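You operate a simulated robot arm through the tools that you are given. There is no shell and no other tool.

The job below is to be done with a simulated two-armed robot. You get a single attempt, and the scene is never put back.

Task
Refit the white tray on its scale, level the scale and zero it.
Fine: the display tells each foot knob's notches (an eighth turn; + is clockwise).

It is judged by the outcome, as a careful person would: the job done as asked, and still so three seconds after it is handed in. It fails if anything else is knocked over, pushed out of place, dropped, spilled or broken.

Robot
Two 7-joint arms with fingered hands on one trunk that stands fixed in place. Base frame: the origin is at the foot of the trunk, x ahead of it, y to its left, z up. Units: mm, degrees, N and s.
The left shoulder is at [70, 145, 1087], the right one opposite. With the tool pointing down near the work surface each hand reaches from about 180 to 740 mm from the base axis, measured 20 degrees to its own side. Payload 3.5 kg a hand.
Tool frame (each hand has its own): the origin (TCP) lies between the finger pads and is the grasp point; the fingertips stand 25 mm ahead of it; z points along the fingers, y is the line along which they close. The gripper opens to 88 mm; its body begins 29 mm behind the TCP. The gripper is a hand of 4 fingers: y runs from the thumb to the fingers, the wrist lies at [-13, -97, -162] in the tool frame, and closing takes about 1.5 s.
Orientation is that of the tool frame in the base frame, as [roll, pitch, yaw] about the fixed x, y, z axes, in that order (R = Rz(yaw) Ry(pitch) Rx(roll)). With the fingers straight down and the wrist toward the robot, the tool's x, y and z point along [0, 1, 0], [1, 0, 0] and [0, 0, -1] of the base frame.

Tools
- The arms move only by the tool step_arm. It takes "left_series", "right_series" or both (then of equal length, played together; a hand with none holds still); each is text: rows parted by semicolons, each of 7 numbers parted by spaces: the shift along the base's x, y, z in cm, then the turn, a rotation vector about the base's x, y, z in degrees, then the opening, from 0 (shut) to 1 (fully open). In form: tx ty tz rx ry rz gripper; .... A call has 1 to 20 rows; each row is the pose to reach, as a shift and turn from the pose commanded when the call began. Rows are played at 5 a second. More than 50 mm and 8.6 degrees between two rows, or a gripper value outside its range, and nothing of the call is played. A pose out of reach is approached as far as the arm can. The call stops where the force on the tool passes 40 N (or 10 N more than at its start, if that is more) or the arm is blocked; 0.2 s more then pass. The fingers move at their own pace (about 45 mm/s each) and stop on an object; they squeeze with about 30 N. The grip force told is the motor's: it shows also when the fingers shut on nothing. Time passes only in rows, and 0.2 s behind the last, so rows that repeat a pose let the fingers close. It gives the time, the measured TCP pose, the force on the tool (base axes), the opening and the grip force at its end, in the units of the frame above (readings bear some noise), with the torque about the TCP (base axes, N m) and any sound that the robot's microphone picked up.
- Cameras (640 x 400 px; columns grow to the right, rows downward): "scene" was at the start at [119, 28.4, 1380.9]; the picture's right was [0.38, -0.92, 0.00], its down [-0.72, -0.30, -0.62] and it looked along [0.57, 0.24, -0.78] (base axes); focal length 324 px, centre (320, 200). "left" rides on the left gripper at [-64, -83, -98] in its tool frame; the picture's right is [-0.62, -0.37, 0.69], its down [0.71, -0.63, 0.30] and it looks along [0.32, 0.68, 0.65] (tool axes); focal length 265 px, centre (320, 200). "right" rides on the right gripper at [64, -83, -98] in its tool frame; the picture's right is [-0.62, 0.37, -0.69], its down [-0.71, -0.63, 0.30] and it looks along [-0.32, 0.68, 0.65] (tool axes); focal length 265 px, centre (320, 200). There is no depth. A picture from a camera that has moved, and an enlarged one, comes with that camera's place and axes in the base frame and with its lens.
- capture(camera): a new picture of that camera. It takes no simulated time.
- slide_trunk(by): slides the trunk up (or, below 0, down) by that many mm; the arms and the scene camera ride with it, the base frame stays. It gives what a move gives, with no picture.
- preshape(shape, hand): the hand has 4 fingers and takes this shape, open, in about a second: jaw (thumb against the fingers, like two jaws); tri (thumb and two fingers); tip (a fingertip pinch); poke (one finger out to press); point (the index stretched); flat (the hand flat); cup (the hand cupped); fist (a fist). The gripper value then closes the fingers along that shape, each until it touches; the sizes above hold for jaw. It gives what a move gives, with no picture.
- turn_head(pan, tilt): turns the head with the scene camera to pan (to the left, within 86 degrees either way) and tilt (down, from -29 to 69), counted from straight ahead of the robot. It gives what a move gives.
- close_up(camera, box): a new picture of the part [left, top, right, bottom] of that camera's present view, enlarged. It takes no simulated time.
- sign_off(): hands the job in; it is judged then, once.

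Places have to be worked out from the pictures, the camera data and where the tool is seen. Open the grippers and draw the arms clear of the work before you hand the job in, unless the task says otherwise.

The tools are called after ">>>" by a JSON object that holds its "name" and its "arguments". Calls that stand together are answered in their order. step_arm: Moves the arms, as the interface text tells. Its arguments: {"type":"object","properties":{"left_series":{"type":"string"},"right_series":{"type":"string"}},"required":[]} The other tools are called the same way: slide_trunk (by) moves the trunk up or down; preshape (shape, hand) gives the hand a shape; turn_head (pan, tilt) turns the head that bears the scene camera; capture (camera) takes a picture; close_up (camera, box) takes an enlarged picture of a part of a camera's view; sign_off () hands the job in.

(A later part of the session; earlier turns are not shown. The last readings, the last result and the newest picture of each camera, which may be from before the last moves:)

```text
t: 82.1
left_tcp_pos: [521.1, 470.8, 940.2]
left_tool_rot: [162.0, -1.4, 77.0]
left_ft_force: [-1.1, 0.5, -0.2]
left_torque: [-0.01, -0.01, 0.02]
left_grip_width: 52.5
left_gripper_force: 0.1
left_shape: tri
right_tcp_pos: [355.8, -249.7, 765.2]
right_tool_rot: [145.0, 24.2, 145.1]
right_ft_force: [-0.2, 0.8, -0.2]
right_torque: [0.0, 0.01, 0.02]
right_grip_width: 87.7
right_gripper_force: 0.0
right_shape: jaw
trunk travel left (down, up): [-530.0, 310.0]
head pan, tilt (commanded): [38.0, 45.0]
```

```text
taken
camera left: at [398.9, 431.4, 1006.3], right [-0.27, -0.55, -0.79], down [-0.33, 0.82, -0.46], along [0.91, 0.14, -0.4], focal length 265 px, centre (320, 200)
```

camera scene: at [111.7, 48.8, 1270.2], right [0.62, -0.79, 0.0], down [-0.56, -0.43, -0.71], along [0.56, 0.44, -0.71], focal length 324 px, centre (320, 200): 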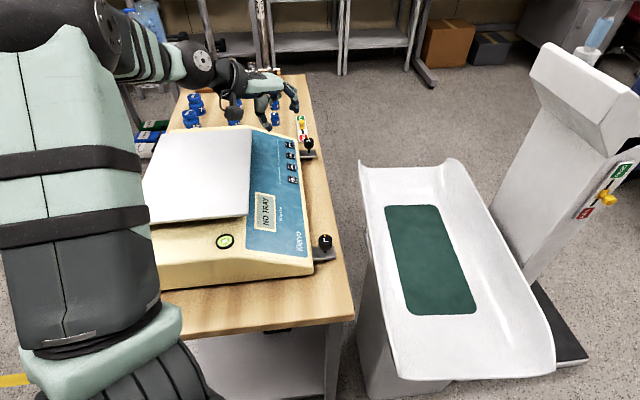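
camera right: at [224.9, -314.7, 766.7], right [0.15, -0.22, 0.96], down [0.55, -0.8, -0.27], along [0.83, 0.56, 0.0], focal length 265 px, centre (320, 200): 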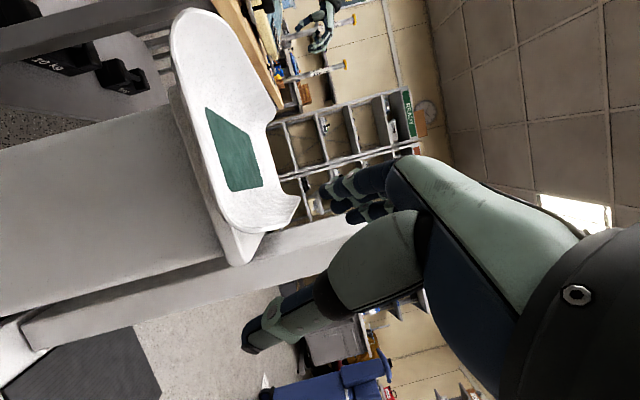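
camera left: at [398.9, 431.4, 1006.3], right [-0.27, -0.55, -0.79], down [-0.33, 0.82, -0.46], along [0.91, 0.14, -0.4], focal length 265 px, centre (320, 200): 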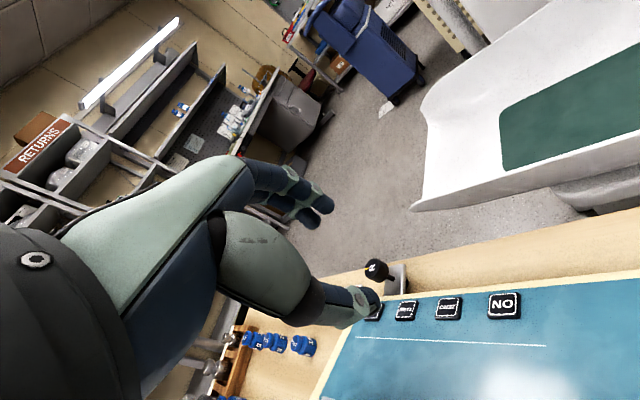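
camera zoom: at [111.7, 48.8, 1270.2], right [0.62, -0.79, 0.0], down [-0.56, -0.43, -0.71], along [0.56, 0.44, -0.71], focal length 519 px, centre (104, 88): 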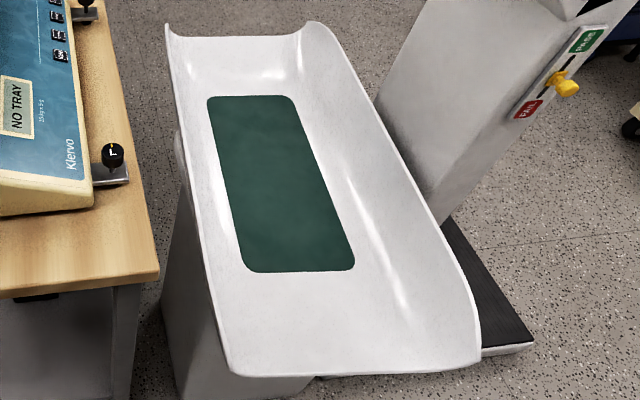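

Now the carry plan: grip the trough's two long rims with fingers down, lift with the trunk, and bring it over the plate with its long side parallel to the scale's front. I set the left hand to jaw, untilt it and turn it toward the tray's left rim at safe height.

>>> {"name": "preshape", "arguments": {"hand": "left", "shape": "jaw"}}

>>> {"name": "step_arm", "arguments": {"left_series": "0 0 1 1.35 5.8 0 1; 0 0 2.5 2.7 11.7 0 1; 0 0 4 4.05 17.5 0 1"}}

>>> {"name": "step_arm", "arguments": {"left_series": "1.6 -4 0 0 0 -7.6 1; 3.3 -8 0 0 0 -15.2 1; 4.9 -12 0 0 0 -22.8 1; 6.6 -16 0 0 0 -30.4 1; 8.2 -20 0 0 0 -38 1"}}

>>> {"name": "capture", "arguments": {"camera": "left"}}

>>> {"name": "capture", "arguments": {"camera": "scene"}}

```text
t: 83.0
left_tcp_pos: [521.8, 471.7, 938.9]
left_tool_rot: [162.1, -1.3, 76.9]
left_ft_force: [0.1, 0.4, -0.3]
left_torque: [0.02, -0.01, 0.0]
left_grip_width: 87.8
left_gripper_force: 0.0
left_shape: jaw
right_tcp_pos: [356.1, -251.6, 766.2]
right_tool_rot: [145.1, 24.1, 145.3]
right_ft_force: [0.3, 0.4, 0.5]
right_torque: [0.02, -0.01, 0.0]
right_grip_width: 87.8
right_gripper_force: 0.1
right_shape: jaw
trunk travel left (down, up): [-530.0, 310.0]
head pan, tilt (commanded): [38.0, 45.0]
```

```text
t: 83.8
left_tcp_pos: [522.0, 472.1, 978.8]
left_tool_rot: [-179.8, -1.4, 76.7]
left_ft_force: [0.3, 0.3, -0.7]
left_torque: [0.03, 0.03, 0.0]
left_grip_width: 88.0
left_gripper_force: 0.1
left_shape: jaw
right_tcp_pos: [356.1, -253.1, 764.8]
right_tool_rot: [145.1, 24.2, 145.3]
right_ft_force: [0.7, -0.7, 0.1]
right_torque: [0.02, 0.01, 0.01]
right_grip_width: 87.8
right_gripper_force: 0.0
right_shape: jaw
trunk travel left (down, up): [-530.0, 310.0]
head pan, tilt (commanded): [38.0, 45.0]
```

```text
t: 85.0
left_tcp_pos: [605.6, 270.9, 978.4]
left_tool_rot: [-179.9, -1.4, 38.5]
left_ft_force: [-0.1, -0.4, 0.8]
left_torque: [0.06, -0.01, -0.01]
left_grip_width: 87.8
left_gripper_force: 0.1
left_shape: jaw
right_tcp_pos: [356.7, -252.9, 763.8]
right_tool_rot: [145.1, 24.1, 145.2]
right_ft_force: [-0.1, -0.3, 0.7]
right_torque: [-0.02, -0.01, 0.03]
right_grip_width: 88.0
right_gripper_force: 0.0
right_shape: jaw
trunk travel left (down, up): [-530.0, 310.0]
head pan, tilt (commanded): [38.0, 45.0]
```

```text
taken
camera left: at [502.1, 294.8, 1075.8], right [-0.7, -0.09, -0.71], down [0.17, 0.94, -0.29], along [0.69, -0.32, -0.65], focal length 265 px, centre (320, 200)
```

left: 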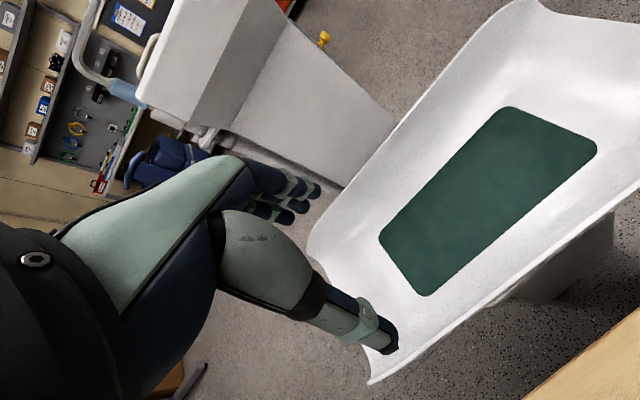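

```text
taken
camera scene: at [114.7, 48.9, 1269.9], right [0.62, -0.79, 0.0], down [-0.56, -0.43, -0.71], along [0.56, 0.44, -0.71], focal length 324 px, centre (320, 200)
```

scene: 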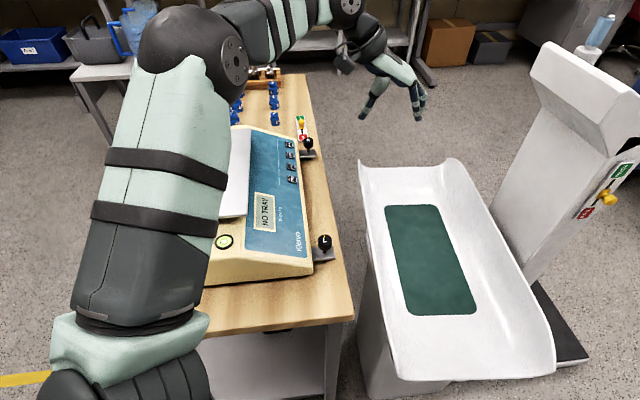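

The left camera now looks squarely down on the trough. I zoom in to measure its rim lines and mat for centre and heading.

>>> {"name": "close_up", "arguments": {"camera": "left", "box": [300, 0, 640, 400]}}

>>> {"name": "close_up", "arguments": {"camera": "left", "box": [340, 230, 640, 400]}}

```text
1.00 times, centred on (470, 200) of left (not enlarged: the box is as wide or as high as the picture)
camera zoom: at [502.1, 294.8, 1075.8], right [-0.7, -0.09, -0.71], down [0.17, 0.94, -0.29], along [0.69, -0.32, -0.65], focal length 265 px, centre (170, 200)
```

zoom: 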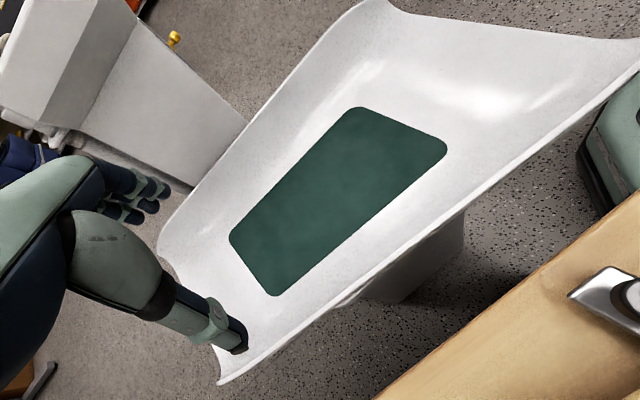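

```text
2.13 times, centred on (490, 315) of left
camera zoom: at [502.1, 294.8, 1075.8], right [-0.7, -0.09, -0.71], down [0.17, 0.94, -0.29], along [0.69, -0.32, -0.65], focal length 566 px, centre (-43, -45)
```

zoom: 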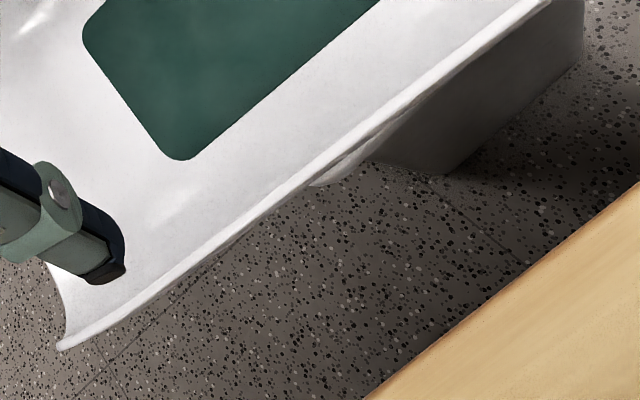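

Mat and rim measurements agree: tray centre ≈ (636, 132), heading ≈ 39.6°, rims 137 mm to each side at z ≈ 676. I now bring the right hand to fingers-down and begin yawing it toward 40°, in small steps to stay within its limits.

>>> {"name": "step_arm", "arguments": {"right_series": "1 1 2 -3.5 7.6 0 1; 2 2 4 -7 15.1 0 1; 3 3 6 -10.4 22.7 0 1; 4 4 8 -13.9 30.2 0 1; 5 5 9 -17.4 37.8 0 1"}}

>>> {"name": "step_arm", "arguments": {"right_series": "1 0 0 0 0 -8 1; 2 0 0 0 0 -16 1; 3 0 0 0 0 -24 1; 4 0 0 0 0 -32 1; 5 0 0 0 0 -40 1; 6 0 0 0 0 -48 1"}}

```text
t: 86.2
left_tcp_pos: [606.4, 272.4, 978.6]
left_tool_rot: [180.0, -1.3, 38.6]
left_ft_force: [0.0, -0.6, -0.2]
left_torque: [0.0, -0.01, -0.01]
left_grip_width: 88.0
left_gripper_force: 0.1
left_shape: jaw
right_tcp_pos: [406.5, -201.7, 854.9]
right_tool_rot: [-179.8, -0.1, 152.8]
right_ft_force: [0.1, 0.2, -0.9]
right_torque: [-0.01, 0.02, -0.02]
right_grip_width: 88.0
right_gripper_force: 0.0
right_shape: jaw
trunk travel left (down, up): [-530.0, 310.0]
head pan, tilt (commanded): [38.0, 45.0]
```

```text
t: 87.6
left_tcp_pos: [604.6, 272.1, 977.9]
left_tool_rot: [180.0, -1.4, 38.5]
left_ft_force: [1.0, -0.2, 0.5]
left_torque: [0.02, 0.01, -0.03]
left_grip_width: 88.0
left_gripper_force: 0.0
left_shape: jaw
right_tcp_pos: [465.8, -201.2, 854.9]
right_tool_rot: [179.9, 0.0, 104.7]
right_ft_force: [-0.1, -1.0, 0.7]
right_torque: [0.03, -0.02, 0.01]
right_grip_width: 88.0
right_gripper_force: 0.0
right_shape: jaw
trunk travel left (down, up): [-530.0, 310.0]
head pan, tilt (commanded): [38.0, 45.0]
```

The right hand is fingers-down at yaw 105°. I continue the yaw while moving over the tray's right rim.

>>> {"name": "step_arm", "arguments": {"right_series": "2.5 2 0 0 0 -8 1; 5 4 0 0 0 -16 1; 7.5 6 0 0 0 -24 1; 10 8.5 0 0 0 -32 1"}}

>>> {"name": "step_arm", "arguments": {"right_series": "2.5 2.5 0 0 0 -8 1; 5 5 0 0 0 -16 1; 7 7.6 0 0 0 -24 1; 7 7.6 0 0 0 -33 1"}}

>>> {"name": "capture", "arguments": {"camera": "scene"}}

>>> {"name": "capture", "arguments": {"camera": "right"}}

```text
t: 88.6
left_tcp_pos: [605.8, 272.2, 978.5]
left_tool_rot: [-180.0, -1.3, 38.5]
left_ft_force: [0.7, 0.6, -0.4]
left_torque: [-0.03, -0.01, -0.02]
left_grip_width: 87.8
left_gripper_force: 0.0
left_shape: jaw
right_tcp_pos: [568.0, -116.3, 864.3]
right_tool_rot: [179.6, -1.8, 72.2]
right_ft_force: [-0.2, -0.4, -0.2]
right_torque: [0.0, 0.0, 0.0]
right_grip_width: 87.7
right_gripper_force: 0.0
right_shape: jaw
trunk travel left (down, up): [-530.0, 310.0]
head pan, tilt (commanded): [38.0, 45.0]
```

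```text
refused: row 4 steps farther than a row can; nothing moved
```

```text
taken
camera scene: at [114.0, 50.4, 1269.9], right [0.62, -0.79, 0.0], down [-0.56, -0.44, -0.71], along [0.56, 0.43, -0.71], focal length 324 px, centre (320, 200)
```

scene: 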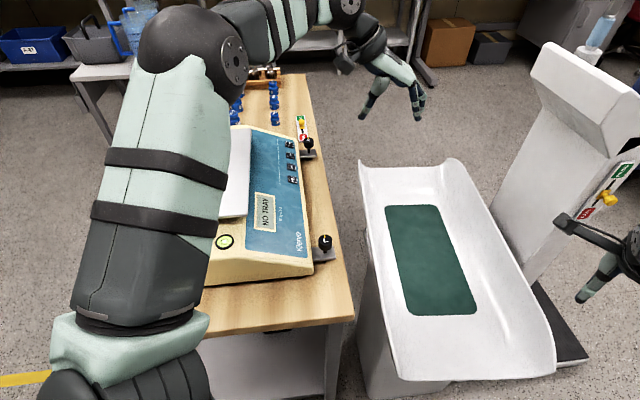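

```text
taken
camera right: at [506.7, -33.5, 963.2], right [0.15, -0.72, 0.67], down [-0.81, -0.48, -0.33], along [0.56, -0.5, -0.66], focal length 265 px, centre (320, 200)
```

right: 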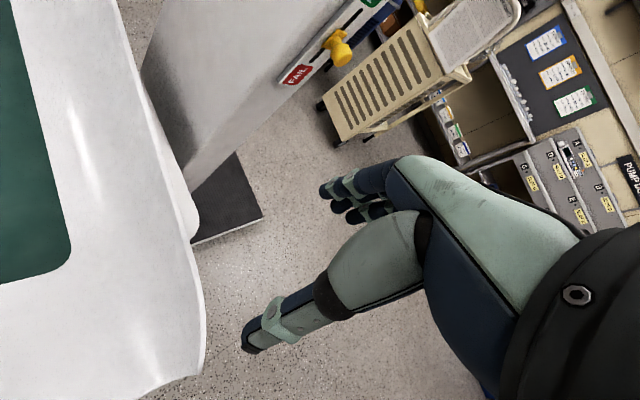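

The last call was refused for step size only. I continue in smaller pieces, watching for the wrist limit.

>>> {"name": "step_arm", "arguments": {"right_series": "2 2 0 0 0 -7 1; 4 4 0 0 0 -14 1"}}

>>> {"name": "step_arm", "arguments": {"right_series": "1.5 1.8 0 0 0 -7 1; 3 3.6 0 0 0 -14 1"}}

```text
t: 89.2
left_tcp_pos: [605.7, 272.4, 978.0]
left_tool_rot: [-179.9, -1.2, 38.6]
left_ft_force: [0.2, -0.3, 0.2]
left_torque: [-0.02, 0.02, -0.01]
left_grip_width: 87.9
left_gripper_force: 0.0
left_shape: jaw
right_tcp_pos: [611.8, -95.9, 865.9]
right_tool_rot: [-178.4, -3.1, 55.9]
right_ft_force: [0.7, -0.1, 1.2]
right_torque: [0.01, -0.02, 0.0]
right_grip_width: 87.9
right_gripper_force: 0.0
right_shape: jaw
trunk travel left (down, up): [-530.0, 310.0]
head pan, tilt (commanded): [38.0, 45.0]
```

```text
t: 89.8
left_tcp_pos: [605.1, 271.7, 978.2]
left_tool_rot: [-179.9, -1.4, 38.6]
left_ft_force: [-0.3, -0.2, 0.8]
left_torque: [-0.01, -0.03, 0.0]
left_grip_width: 87.9
left_gripper_force: 0.0
left_shape: jaw
right_tcp_pos: [629.7, -55.3, 854.6]
right_tool_rot: [-179.8, -0.1, 47.8]
right_ft_force: [0.1, -0.2, 0.3]
right_torque: [0.03, -0.03, 0.04]
right_grip_width: 87.9
right_gripper_force: 0.0
right_shape: jaw
right hand out of reach, approached as far as the arm can: row 2
trunk travel left (down, up): [-530.0, 310.0]
head pan, tilt (commanded): [38.0, 45.0]
```

The right wrist's limit shows it can't hold the rim square at the far-left placement. So: grip the rims somewhat obliquely (right yaw ≈ 65°, left ≈ 50°), carry, set the tray on the plate turned, then finish turning it on the plate. I set the right hand accordingly above the right rim.

>>> {"name": "step_arm", "arguments": {"right_series": "-0.6 0 0 0 0 5.6 1; -1.1 -0.2 0 0 0 11.2 1; -1.6 -0.4 0 0 0 16.8 1"}}

>>> {"name": "step_arm", "arguments": {"right_series": "0 0 -2 6.75 -3.2 0 1; 0 0 -5 13.5 -6.4 0 1; 0 0 -8 13.5 -6.4 0 1", "left_series": "1.6 1.6 -3 0 0 5.5 1; 3.1 3.3 -6 0 0 11 1; 3.1 3.3 -10 0 0 11 1"}}

>>> {"name": "capture", "arguments": {"camera": "right"}}

>>> {"name": "capture", "arguments": {"camera": "left"}}

>>> {"name": "capture", "arguments": {"camera": "scene"}}

```text
t: 90.6
left_tcp_pos: [604.6, 272.4, 979.4]
left_tool_rot: [180.0, -1.4, 38.6]
left_ft_force: [-0.5, 0.0, 0.6]
left_torque: [0.01, 0.0, -0.01]
left_grip_width: 87.9
left_gripper_force: 0.1
left_shape: jaw
right_tcp_pos: [611.7, -53.4, 854.2]
right_tool_rot: [179.9, -0.1, 65.3]
right_ft_force: [1.6, 0.6, -0.2]
right_torque: [-0.02, 0.01, -0.04]
right_grip_width: 87.9
right_gripper_force: 0.1
right_shape: jaw
trunk travel left (down, up): [-530.0, 310.0]
head pan, tilt (commanded): [38.0, 45.0]
```

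```text
t: 91.4
left_tcp_pos: [635.4, 305.1, 877.5]
left_tool_rot: [-180.0, -1.4, 49.6]
left_ft_force: [0.2, -0.1, -0.7]
left_torque: [0.0, 0.0, -0.01]
left_grip_width: 88.0
left_gripper_force: 0.1
left_shape: jaw
right_tcp_pos: [613.0, -52.3, 773.6]
right_tool_rot: [179.9, -14.9, 65.1]
right_ft_force: [-0.3, -0.4, -0.4]
right_torque: [0.01, 0.03, 0.0]
right_grip_width: 88.1
right_gripper_force: 0.1
right_shape: jaw
trunk travel left (down, up): [-530.0, 310.0]
head pan, tilt (commanded): [38.0, 45.0]
```

```text
taken
camera right: at [551.8, 16.0, 883.9], right [0.01, -0.86, 0.51], down [-0.83, -0.29, -0.48], along [0.56, -0.42, -0.71], focal length 265 px, centre (320, 200)
```

right: 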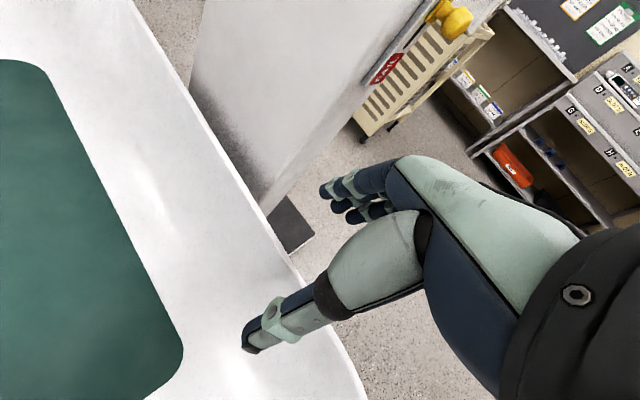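

```text
taken
camera left: at [529.7, 308.3, 974.1], right [-0.67, -0.22, -0.71], down [-0.01, 0.96, -0.29], along [0.74, -0.18, -0.65], focal length 265 px, centre (320, 200)
```

left: 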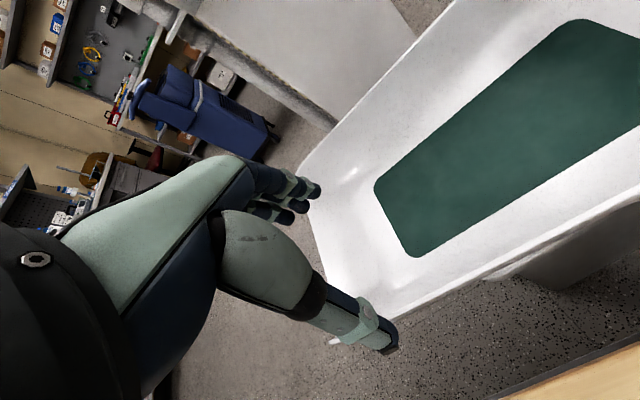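

```text
taken
camera scene: at [114.8, 50.4, 1269.9], right [0.62, -0.79, 0.0], down [-0.56, -0.44, -0.71], along [0.56, 0.43, -0.71], focal length 324 px, centre (320, 200)
```

scene: 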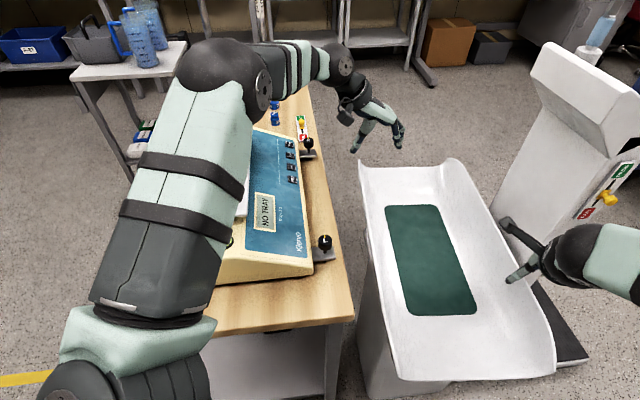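

The right rim seems a bit farther out than I assumed. I zoom on both hands' views to locate the rims precisely before descending.

>>> {"name": "close_up", "arguments": {"camera": "right", "box": [100, 0, 400, 400]}}

>>> {"name": "close_up", "arguments": {"camera": "right", "box": [180, 220, 400, 400]}}

>>> {"name": "close_up", "arguments": {"camera": "left", "box": [280, 180, 560, 380]}}

```text
1.00 times, centred on (250, 200) of right (not enlarged: the box is as wide or as high as the picture)
camera zoom: at [551.8, 16.0, 883.9], right [0.01, -0.86, 0.51], down [-0.83, -0.29, -0.48], along [0.56, -0.42, -0.71], focal length 265 px, centre (390, 200)
```

zoom: 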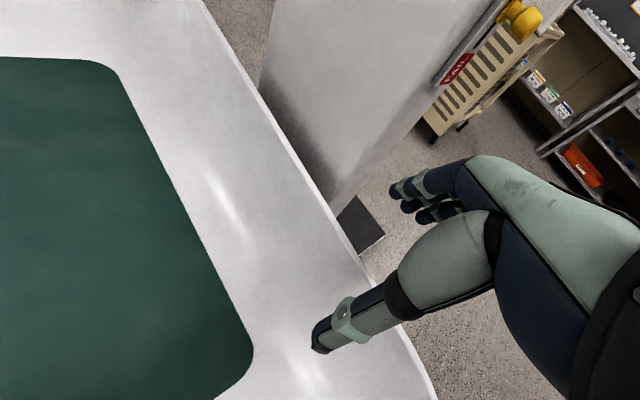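

```text
2.22 times, centred on (290, 310) of right
camera zoom: at [551.8, 16.0, 883.9], right [0.01, -0.86, 0.51], down [-0.83, -0.29, -0.48], along [0.56, -0.42, -0.71], focal length 590 px, centre (387, -44)
```

zoom: 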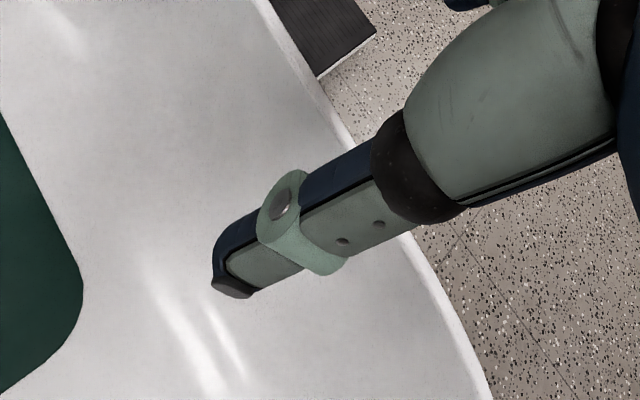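

```text
2.00 times, centred on (420, 280) of left
camera zoom: at [529.7, 308.3, 974.1], right [-0.67, -0.22, -0.71], down [-0.01, 0.96, -0.29], along [0.74, -0.18, -0.65], focal length 531 px, centre (120, 40)
```

zoom: 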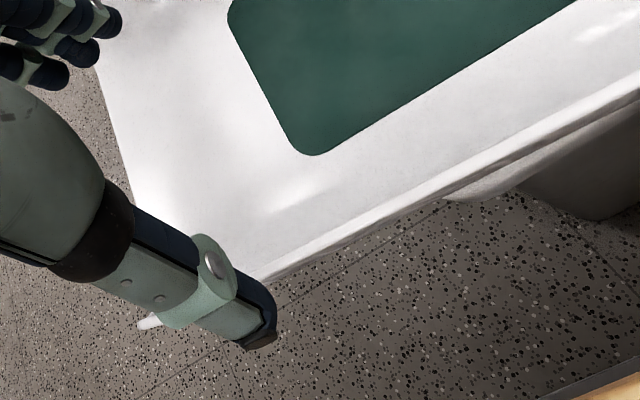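

Combining all views, both rims are at z ≈ 705 and 143 mm to each side (the low corners are just rounded). I lower both hands to about 45 mm above grip height over the rims and check.

>>> {"name": "step_arm", "arguments": {"right_series": "0.2 -0.5 -1 0 0 0 1; 0.36 -1.07 -2 0 0 0 1; 0.36 -1.07 -3 0 0 0 1", "left_series": "-0.1 0.2 -4 0 0 0 1; -0.2 0.4 -8 0 0 0 1; -0.2 0.4 -12 0 0 0 1"}}

>>> {"name": "capture", "arguments": {"camera": "right"}}

>>> {"name": "capture", "arguments": {"camera": "left"}}

>>> {"name": "close_up", "arguments": {"camera": "scene", "box": [320, 60, 600, 400]}}

```text
t: 92.2
left_tcp_pos: [634.5, 310.5, 758.6]
left_tool_rot: [-179.9, -1.3, 49.6]
left_ft_force: [-0.4, 0.2, 0.3]
left_torque: [0.01, -0.01, 0.02]
left_grip_width: 87.6
left_gripper_force: 0.0
left_shape: jaw
right_tcp_pos: [617.2, -64.1, 743.1]
right_tool_rot: [179.9, -14.9, 65.2]
right_ft_force: [0.4, 0.0, 0.7]
right_torque: [0.0, -0.02, 0.03]
right_grip_width: 88.0
right_gripper_force: 0.0
right_shape: jaw
trunk travel left (down, up): [-530.0, 310.0]
head pan, tilt (commanded): [38.0, 45.0]
```

```text
taken
camera right: at [555.7, 4.7, 854.5], right [0.01, -0.86, 0.51], down [-0.83, -0.29, -0.48], along [0.56, -0.42, -0.71], focal length 265 px, centre (320, 200)
```

right: 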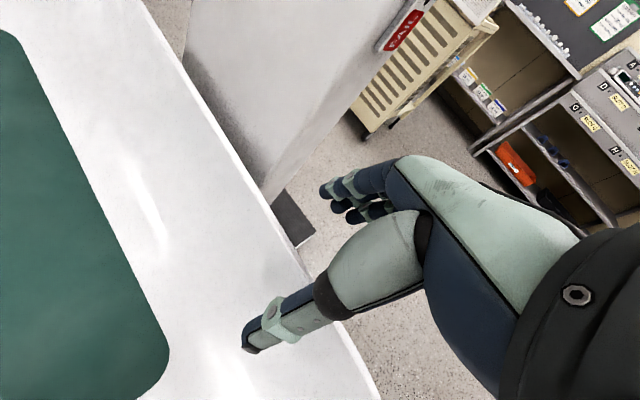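

```text
taken
camera left: at [528.3, 312.5, 855.6], right [-0.67, -0.22, -0.71], down [-0.01, 0.96, -0.29], along [0.74, -0.18, -0.65], focal length 265 px, centre (320, 200)
```

left: 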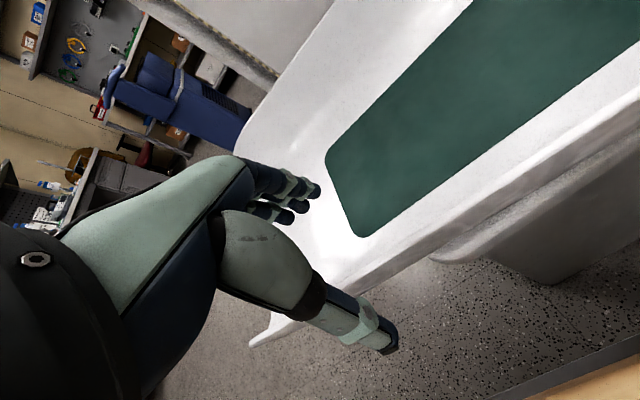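

```text
1.18 times, centred on (460, 230) of scene
camera zoom: at [114.7, 50.3, 1269.9], right [0.62, -0.79, 0.0], down [-0.56, -0.44, -0.71], along [0.56, 0.43, -0.71], focal length 382 px, centre (155, 165)
```

zoom: 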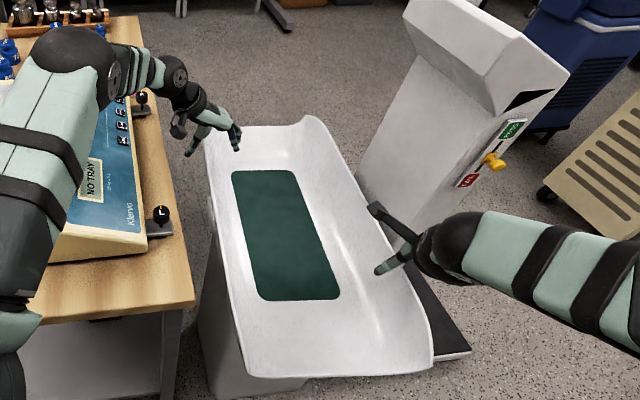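

>>> {"name": "close_up", "arguments": {"camera": "left", "box": [240, 140, 500, 360]}}

>>> {"name": "close_up", "arguments": {"camera": "right", "box": [200, 160, 420, 400]}}

```text
1.82 times, centred on (370, 250) of left
camera zoom: at [528.3, 312.5, 855.6], right [-0.67, -0.22, -0.71], down [-0.01, 0.96, -0.29], along [0.74, -0.18, -0.65], focal length 483 px, centre (229, 109)
```

zoom: 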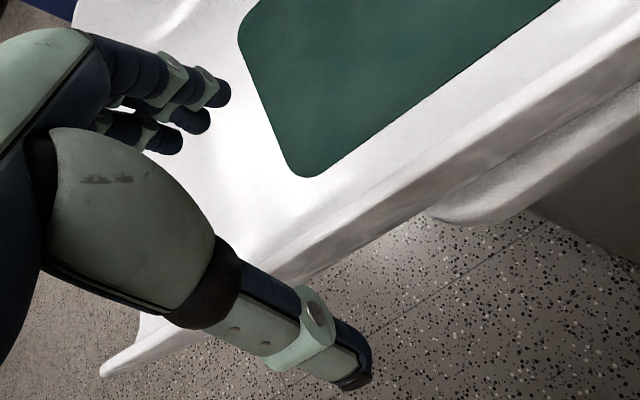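

```text
1.67 times, centred on (310, 280) of right
camera zoom: at [555.7, 4.7, 854.5], right [0.01, -0.86, 0.51], down [-0.83, -0.29, -0.48], along [0.56, -0.42, -0.71], focal length 442 px, centre (337, 67)
```

zoom: 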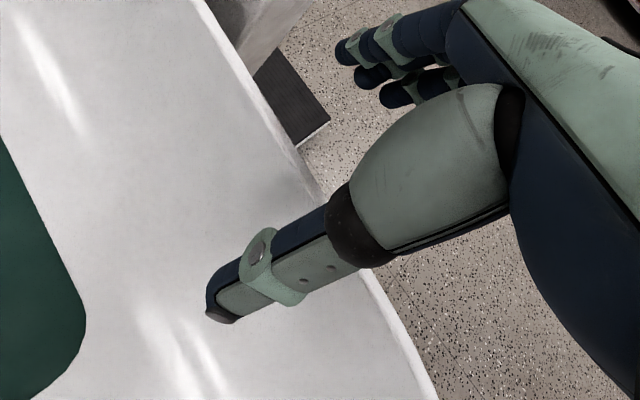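

The rims lie between thumb and fingers on both sides (within about 7 mm of centre). I lower both hands to grip depth in steps, watching for contact.

>>> {"name": "step_arm", "arguments": {"right_series": "0 0 -1 0 0 0 1; 0 0 -2 0 0 0 1; 0 0 -2.6 0 0 0 1", "left_series": "-0.1 0.1 -1.5 0 0 0 1; -0.2 0.2 -3 0 0 0 1; -0.2 0.2 -4.1 0 0 0 1"}}

>>> {"name": "step_arm", "arguments": {"right_series": "0 0 -0.8 0 0 0 1; 0 0 -1.6 0 0 0 1; 0 0 -1.6 0 0 0 1", "left_series": "0 0 -0.8 0 0 0 1; 0 0 -1.6 0 0 0 1; 0 0 -1.6 0 0 0 1"}}

>>> {"name": "capture", "arguments": {"camera": "right"}}

>>> {"name": "capture", "arguments": {"camera": "left"}}

```text
t: 93.0
left_tcp_pos: [632.3, 311.6, 719.0]
left_tool_rot: [180.0, -1.4, 49.6]
left_ft_force: [-0.1, -0.5, 0.8]
left_torque: [0.0, 0.01, 0.0]
left_grip_width: 88.1
left_gripper_force: 0.0
left_shape: jaw
right_tcp_pos: [616.7, -64.5, 717.8]
right_tool_rot: [179.7, -15.0, 65.1]
right_ft_force: [0.2, -0.3, -0.5]
right_torque: [-0.02, -0.01, -0.01]
right_grip_width: 87.9
right_gripper_force: 0.1
right_shape: jaw
trunk travel left (down, up): [-530.0, 310.0]
head pan, tilt (commanded): [38.0, 45.0]
```

```text
t: 93.8
left_tcp_pos: [630.7, 310.5, 702.6]
left_tool_rot: [-180.0, -1.4, 49.6]
left_ft_force: [0.3, 0.7, 0.6]
left_torque: [-0.01, -0.04, 0.01]
left_grip_width: 88.0
left_gripper_force: 0.1
left_shape: jaw
right_tcp_pos: [615.7, -65.4, 703.1]
right_tool_rot: [179.8, -15.1, 65.2]
right_ft_force: [-0.1, -0.7, 0.0]
right_torque: [0.02, 0.02, 0.0]
right_grip_width: 87.8
right_gripper_force: 0.1
right_shape: jaw
trunk travel left (down, up): [-530.0, 310.0]
head pan, tilt (commanded): [38.0, 45.0]
```

```text
taken
camera right: at [554.9, 3.8, 813.2], right [0.01, -0.86, 0.51], down [-0.83, -0.29, -0.48], along [0.56, -0.42, -0.71], focal length 265 px, centre (320, 200)
```

right: 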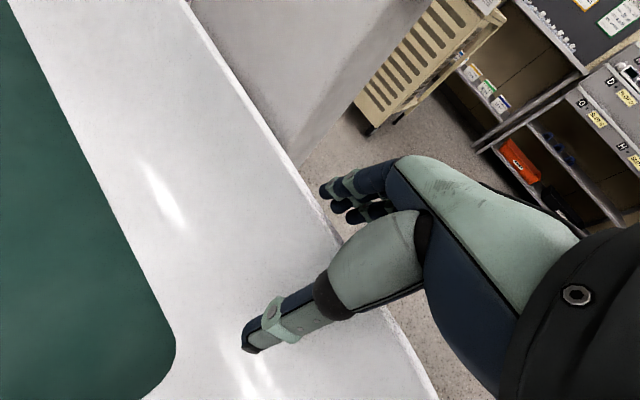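

```text
taken
camera left: at [524.6, 313.8, 799.5], right [-0.67, -0.22, -0.71], down [-0.01, 0.96, -0.29], along [0.74, -0.18, -0.65], focal length 265 px, centre (320, 200)
```

left: 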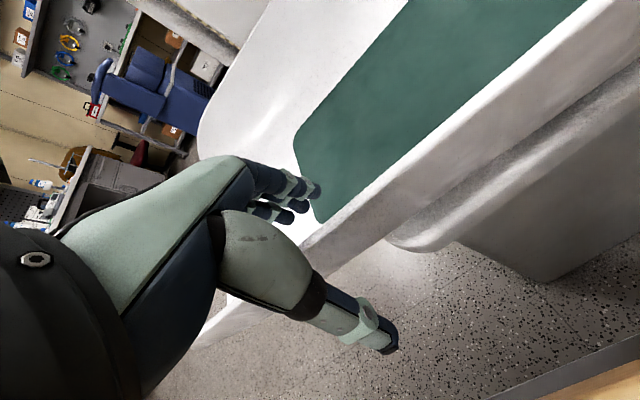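

Both rims are between thumb and fingers with no contact yet. I close both hands together.

>>> {"name": "step_arm", "arguments": {"right_series": "0 0 0 0 0 0 0.6; 0 0 0 0 0 0 0.3; 0 0 0 0 0 0 0.1; 0 0 0 0 0 0 0; 0 0 0 0 0 0 0; 0 0 0 0 0 0 0; 0 0 0 0 0 0 0; 0 0 0 0 0 0 0; 0 0 0 0 0 0 0", "left_series": "0 0 0 0 0 0 0.6; 0 0 0 0 0 0 0.3; 0 0 0 0 0 0 0.1; 0 0 0 0 0 0 0; 0 0 0 0 0 0 0; 0 0 0 0 0 0 0; 0 0 0 0 0 0 0; 0 0 0 0 0 0 0; 0 0 0 0 0 0 0"}}

>>> {"name": "capture", "arguments": {"camera": "right"}}

>>> {"name": "capture", "arguments": {"camera": "left"}}

>>> {"name": "capture", "arguments": {"camera": "scene"}}

```text
t: 95.8
left_tcp_pos: [630.9, 311.4, 702.4]
left_tool_rot: [-179.8, -1.4, 49.4]
left_ft_force: [-0.8, -0.5, -0.1]
left_torque: [-0.1, -0.1, -0.14]
left_grip_width: 3.6
left_gripper_force: 30.2
left_shape: jaw
right_tcp_pos: [615.5, -66.0, 702.4]
right_tool_rot: [179.9, -15.1, 65.2]
right_ft_force: [0.0, 0.5, 0.8]
right_torque: [0.04, 0.0, -0.08]
right_grip_width: 1.5
right_gripper_force: 30.5
right_shape: jaw
trunk travel left (down, up): [-530.0, 310.0]
head pan, tilt (commanded): [38.0, 45.0]
```

```text
taken
camera right: at [555.2, 3.8, 813.0], right [0.01, -0.86, 0.51], down [-0.83, -0.29, -0.48], along [0.56, -0.42, -0.71], focal length 265 px, centre (320, 200)
```

right: 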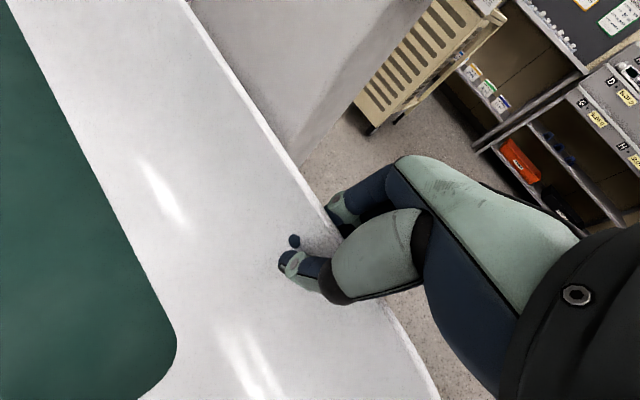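

```text
taken
camera left: at [524.7, 313.7, 799.3], right [-0.67, -0.22, -0.71], down [-0.01, 0.96, -0.29], along [0.74, -0.18, -0.65], focal length 265 px, centre (320, 200)
```

left: 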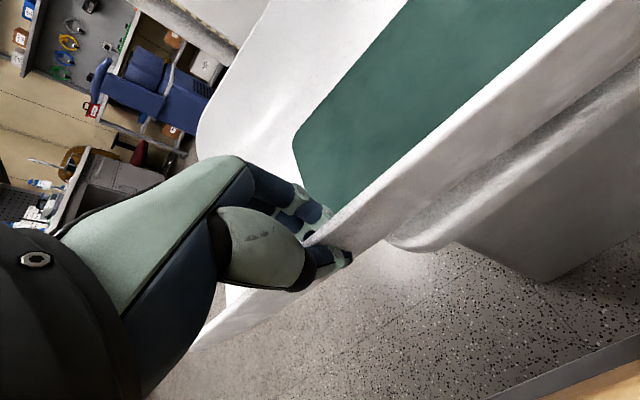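

```text
taken
camera scene: at [113.7, 49.6, 1269.9], right [0.62, -0.79, 0.0], down [-0.56, -0.44, -0.71], along [0.56, 0.44, -0.71], focal length 324 px, centre (320, 200)
```

scene: 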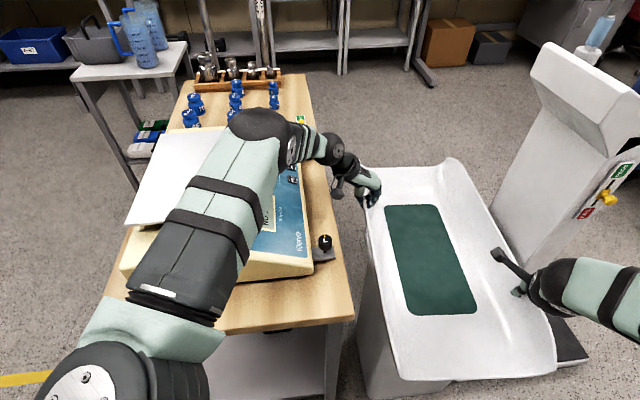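

>>> {"name": "close_up", "arguments": {"camera": "right", "box": [250, 160, 430, 320]}}

>>> {"name": "close_up", "arguments": {"camera": "left", "box": [230, 150, 400, 300]}}

```text
2.50 times, centred on (340, 240) of right
camera zoom: at [555.2, 3.8, 813.0], right [0.01, -0.86, 0.51], down [-0.83, -0.29, -0.48], along [0.56, -0.42, -0.71], focal length 664 px, centre (270, 100)
```

zoom: 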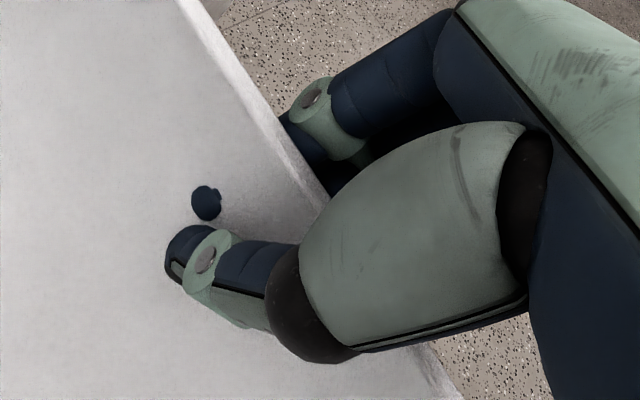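

```text
2.67 times, centred on (315, 225) of left
camera zoom: at [524.7, 313.7, 799.3], right [-0.67, -0.22, -0.71], down [-0.01, 0.96, -0.29], along [0.74, -0.18, -0.65], focal length 708 px, centre (333, 133)
```

zoom: 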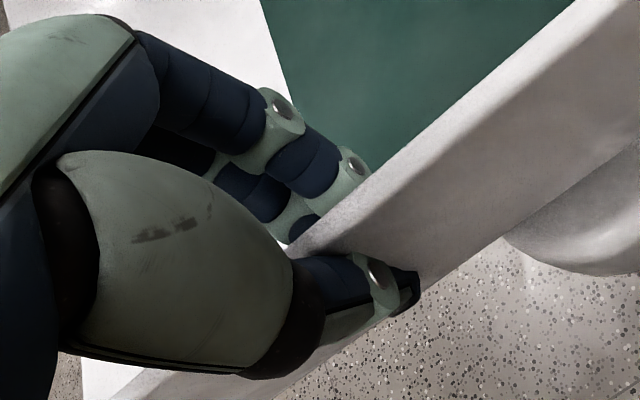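

Left grip on the rim looks good. On the right one fingertip shows through the wall, so I test gently: raise the trunk 8 mm and read how much weight each hand takes.

>>> {"name": "slide_trunk", "arguments": {"by": 8}}

>>> {"name": "close_up", "arguments": {"camera": "right", "box": [250, 160, 430, 320]}}

>>> {"name": "close_up", "arguments": {"camera": "left", "box": [230, 150, 480, 300]}}

```text
t: 96.3
left_tcp_pos: [630.9, 310.8, 709.5]
left_tool_rot: [-179.9, -1.3, 49.6]
left_ft_force: [-1.7, -1.8, -3.1]
left_torque: [-0.11, -0.02, -0.12]
left_grip_width: 3.5
left_gripper_force: 30.4
left_shape: jaw
right_tcp_pos: [616.8, -64.5, 709.9]
right_tool_rot: [180.0, -14.9, 65.1]
right_ft_force: [1.2, 1.1, -3.9]
right_torque: [0.0, 0.08, -0.05]
right_grip_width: 1.7
right_gripper_force: 30.1
right_shape: jaw
trunk travel left (down, up): [-538.0, 302.0]
head pan, tilt (commanded): [38.0, 45.0]
```

```text
2.50 times, centred on (340, 240) of right
camera zoom: at [555.7, 4.1, 820.6], right [0.01, -0.86, 0.51], down [-0.83, -0.29, -0.48], along [0.56, -0.42, -0.71], focal length 664 px, centre (270, 100)
```

zoom: 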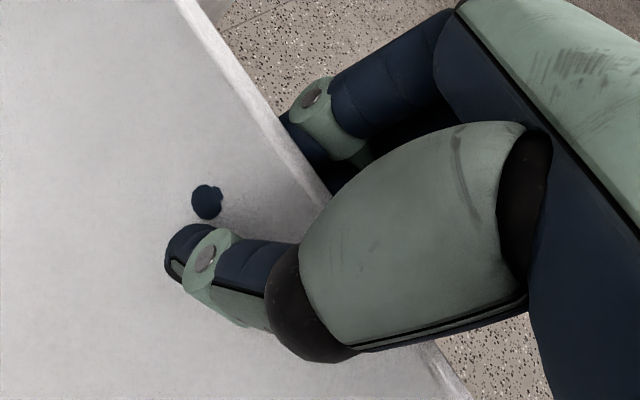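

```text
2.56 times, centred on (355, 225) of left
camera zoom: at [525.2, 314.1, 806.6], right [-0.67, -0.22, -0.71], down [-0.01, 0.96, -0.29], along [0.74, -0.18, -0.65], focal length 679 px, centre (230, 136)
```

zoom: 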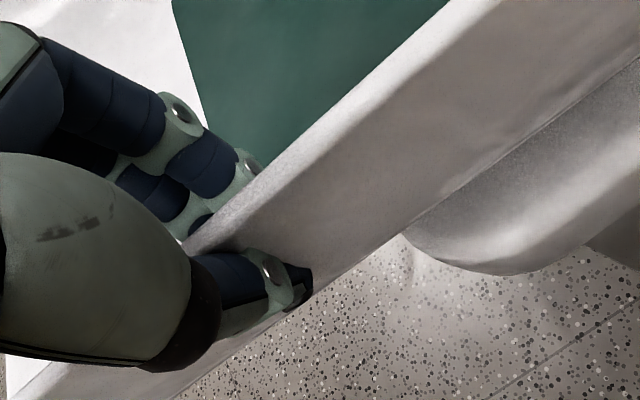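

Each hand carries about 3–4 N, so the tray weighs only ~0.7 kg and moves with the hands. I raise the trunk further in stages.

>>> {"name": "slide_trunk", "arguments": {"by": 60}}

>>> {"name": "capture", "arguments": {"camera": "scene"}}

>>> {"name": "capture", "arguments": {"camera": "left"}}

```text
t: 97.3
left_tcp_pos: [631.4, 310.6, 769.9]
left_tool_rot: [-179.9, -1.3, 49.6]
left_ft_force: [-0.5, -1.6, -4.2]
left_torque: [-0.13, -0.03, -0.13]
left_grip_width: 4.1
left_gripper_force: 30.1
left_shape: jaw
right_tcp_pos: [617.5, -63.2, 770.4]
right_tool_rot: [179.9, -14.8, 65.2]
right_ft_force: [0.1, 1.2, -3.3]
right_torque: [0.02, 0.09, -0.04]
right_grip_width: 1.6
right_gripper_force: 29.9
right_shape: jaw
trunk travel left (down, up): [-598.0, 242.0]
head pan, tilt (commanded): [38.0, 45.0]
```

```text
taken
camera scene: at [115.0, 50.0, 1337.8], right [0.62, -0.79, 0.0], down [-0.56, -0.44, -0.71], along [0.56, 0.44, -0.71], focal length 324 px, centre (320, 200)
```

scene: 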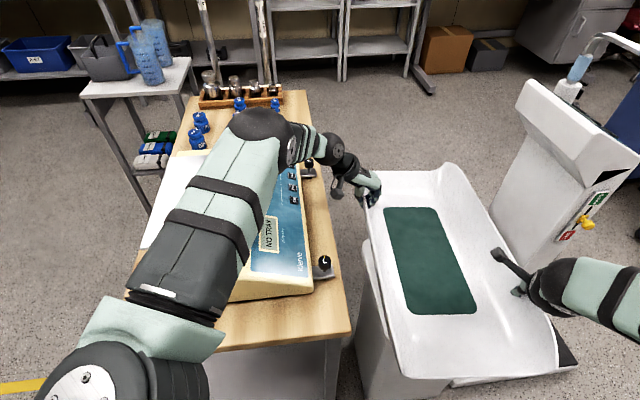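

```text
taken
camera left: at [525.6, 314.1, 866.6], right [-0.67, -0.22, -0.71], down [-0.01, 0.96, -0.29], along [0.74, -0.18, -0.65], focal length 265 px, centre (320, 200)
```

left: 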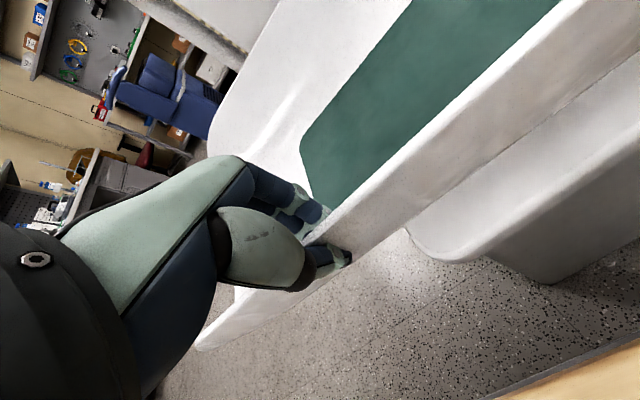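

The tray is clear of the stand and steady. I raise the trunk the rest of the way.

>>> {"name": "slide_trunk", "arguments": {"by": 205}}

>>> {"name": "capture", "arguments": {"camera": "scene"}}

>>> {"name": "capture", "arguments": {"camera": "right"}}

```text
t: 99.5
left_tcp_pos: [631.9, 311.2, 975.6]
left_tool_rot: [-179.8, -1.3, 49.6]
left_ft_force: [0.0, -1.3, -3.3]
left_torque: [-0.12, 0.02, -0.11]
left_grip_width: 3.5
left_gripper_force: 30.1
left_shape: jaw
right_tcp_pos: [617.4, -65.1, 974.9]
right_tool_rot: [179.9, -14.9, 65.3]
right_ft_force: [-0.3, 1.9, -3.7]
right_torque: [0.05, 0.06, -0.03]
right_grip_width: 1.6
right_gripper_force: 30.2
right_shape: jaw
trunk travel left (down, up): [-803.0, 37.0]
head pan, tilt (commanded): [38.0, 45.0]
```

```text
taken
camera scene: at [115.2, 50.0, 1542.8], right [0.62, -0.79, 0.0], down [-0.56, -0.44, -0.71], along [0.56, 0.44, -0.71], focal length 324 px, centre (320, 200)
```

scene: 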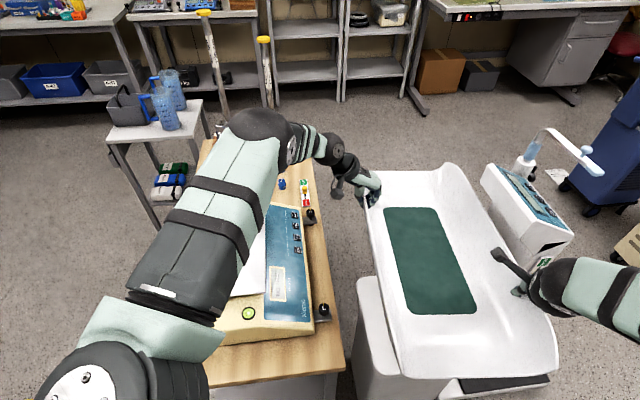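

```text
taken
camera right: at [556.3, 4.1, 1085.6], right [0.01, -0.86, 0.51], down [-0.83, -0.29, -0.48], along [0.56, -0.42, -0.71], focal length 265 px, centre (320, 200)
```

right: 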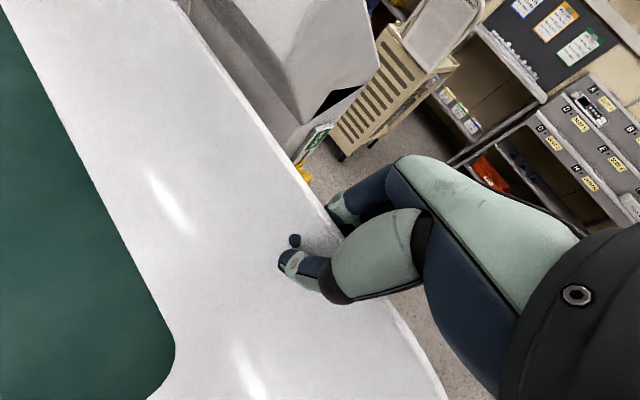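

The tray hangs level between the hands. I now carry it left toward the scale, turning it with the hands (first half), both arms in step.

>>> {"name": "step_arm", "arguments": {"left_series": "-1.97 2.13 0 0 0 2 0; -3.94 4.25 0 0 0 4 0; -5.91 6.34 0 0 0 6 0; -7.87 8.41 0 0 0 8 0; -9.83 10.45 0 0 0 10 0; -11.79 12.48 0 0 0 12 0; -13.74 14.48 0 0 0 14 0; -15.68 16.47 0 0 0 16 0; -17.62 18.43 0 0 0 18 0; -19.55 20.37 0 0 0 20 0", "right_series": "-0.66 2.11 0 0 0 2 0; -1.32 4.24 0 0 0 4 0; -1.97 6.39 0 0 0 6 0; -2.63 8.57 0 0 0 8 0; -3.29 10.77 0 0 0 10 0; -3.95 13 0 0 0 12 0; -4.61 15.25 0 0 0 14 0; -5.28 17.53 0 0 0 16 0; -5.94 19.82 0 0 0 18 0; -6.62 22.15 0 0 0 20 0"}}

>>> {"name": "capture", "arguments": {"camera": "scene"}}

>>> {"name": "capture", "arguments": {"camera": "right"}}

>>> {"name": "capture", "arguments": {"camera": "left"}}

```text
t: 101.7
left_tcp_pos: [435.2, 515.1, 974.8]
left_tool_rot: [180.0, -1.3, 69.6]
left_ft_force: [0.4, -1.5, -4.5]
left_torque: [-0.08, -0.01, -0.12]
left_grip_width: 3.5
left_gripper_force: 29.9
left_shape: jaw
right_tcp_pos: [549.3, 159.5, 975.0]
right_tool_rot: [179.9, -14.8, 85.3]
right_ft_force: [0.5, 0.1, -3.7]
right_torque: [0.0, 0.1, -0.05]
right_grip_width: 1.4
right_gripper_force: 30.0
right_shape: jaw
trunk travel left (down, up): [-803.0, 37.0]
head pan, tilt (commanded): [38.0, 45.0]
```

```text
taken
camera scene: at [113.5, 52.5, 1542.9], right [0.62, -0.79, 0.0], down [-0.56, -0.44, -0.71], along [0.56, 0.43, -0.71], focal length 324 px, centre (320, 200)
```

scene: 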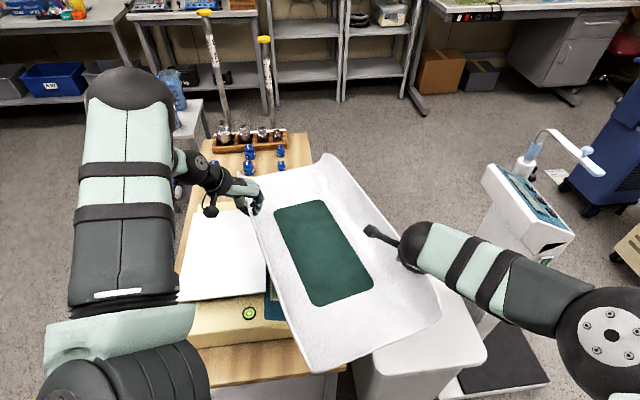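

```text
taken
camera right: at [469.1, 202.6, 1086.5], right [0.3, -0.8, 0.51], down [-0.68, -0.56, -0.48], along [0.67, -0.2, -0.71], focal length 265 px, centre (320, 200)
```

right: 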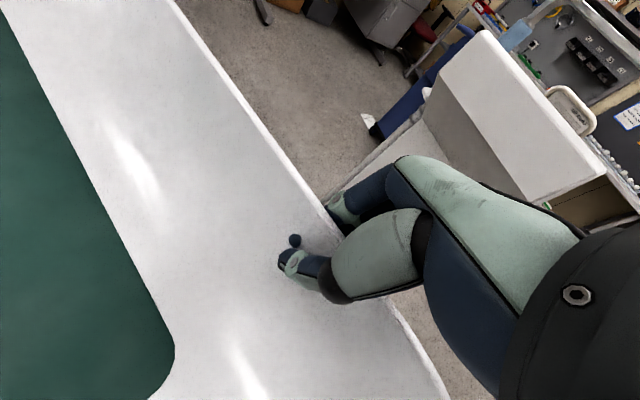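

```text
taken
camera left: at [334.0, 483.2, 1071.6], right [-0.56, -0.44, -0.71], down [-0.34, 0.9, -0.29], along [0.76, 0.08, -0.65], focal length 265 px, centre (320, 200)
```

left: 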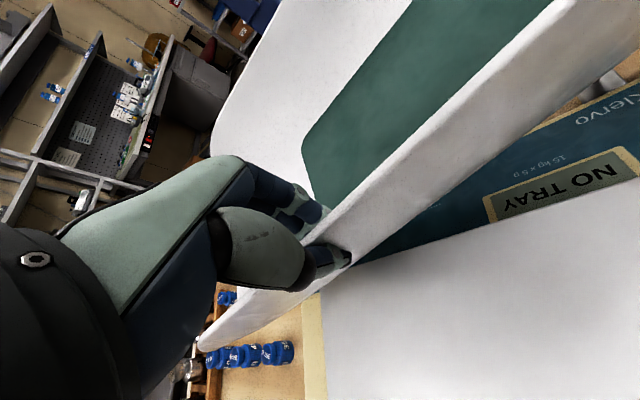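

The grips hold steady and the tray stays level. I continue with the next quarter of the path.

>>> {"name": "step_arm", "arguments": {"left_series": "-1.92 1.92 0 0 0 2 0; -3.84 3.83 0 0 0 4 0; -5.74 5.71 0 0 0 6 0; -7.64 7.57 0 0 0 8 0; -9.52 9.42 0 0 0 10 0", "right_series": "-0.68 2.35 0 0 0 2 0; -1.37 4.71 0 0 0 4 0; -2.07 7.11 0 0 0 6 0; -2.77 9.52 0 0 0 8 0; -3.48 11.96 0 0 0 10 0"}}

>>> {"name": "capture", "arguments": {"camera": "scene"}}

```text
t: 102.9
left_tcp_pos: [341.5, 605.8, 976.5]
left_tool_rot: [179.5, -0.9, 79.2]
left_ft_force: [11.1, -25.3, -2.0]
left_torque: [-0.68, -0.24, -0.36]
left_grip_width: 3.8
left_gripper_force: 29.8
left_shape: jaw
right_tcp_pos: [508.6, 248.2, 983.3]
right_tool_rot: [-179.9, -15.3, 95.3]
right_ft_force: [-10.3, 25.8, -4.5]
right_torque: [0.23, 0.14, 0.22]
right_grip_width: 0.4
right_gripper_force: 30.4
right_shape: jaw
right hand out of reach, approached as far as the arm can: row 4, 5
trunk travel left (down, up): [-803.0, 37.0]
head pan, tilt (commanded): [38.0, 45.0]
```

```text
taken
camera scene: at [112.1, 52.4, 1543.0], right [0.62, -0.79, 0.0], down [-0.56, -0.44, -0.71], along [0.56, 0.43, -0.71], focal length 324 px, centre (320, 200)
```

scene: 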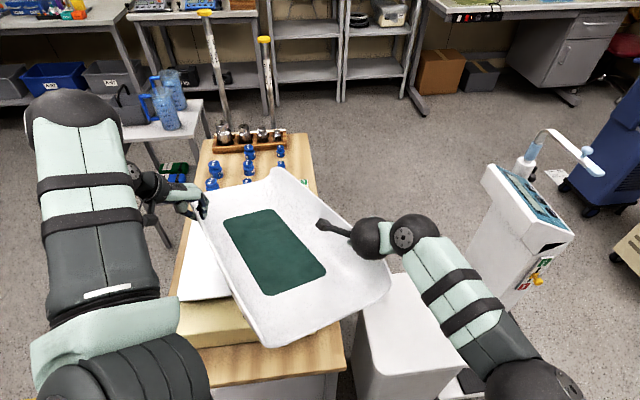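

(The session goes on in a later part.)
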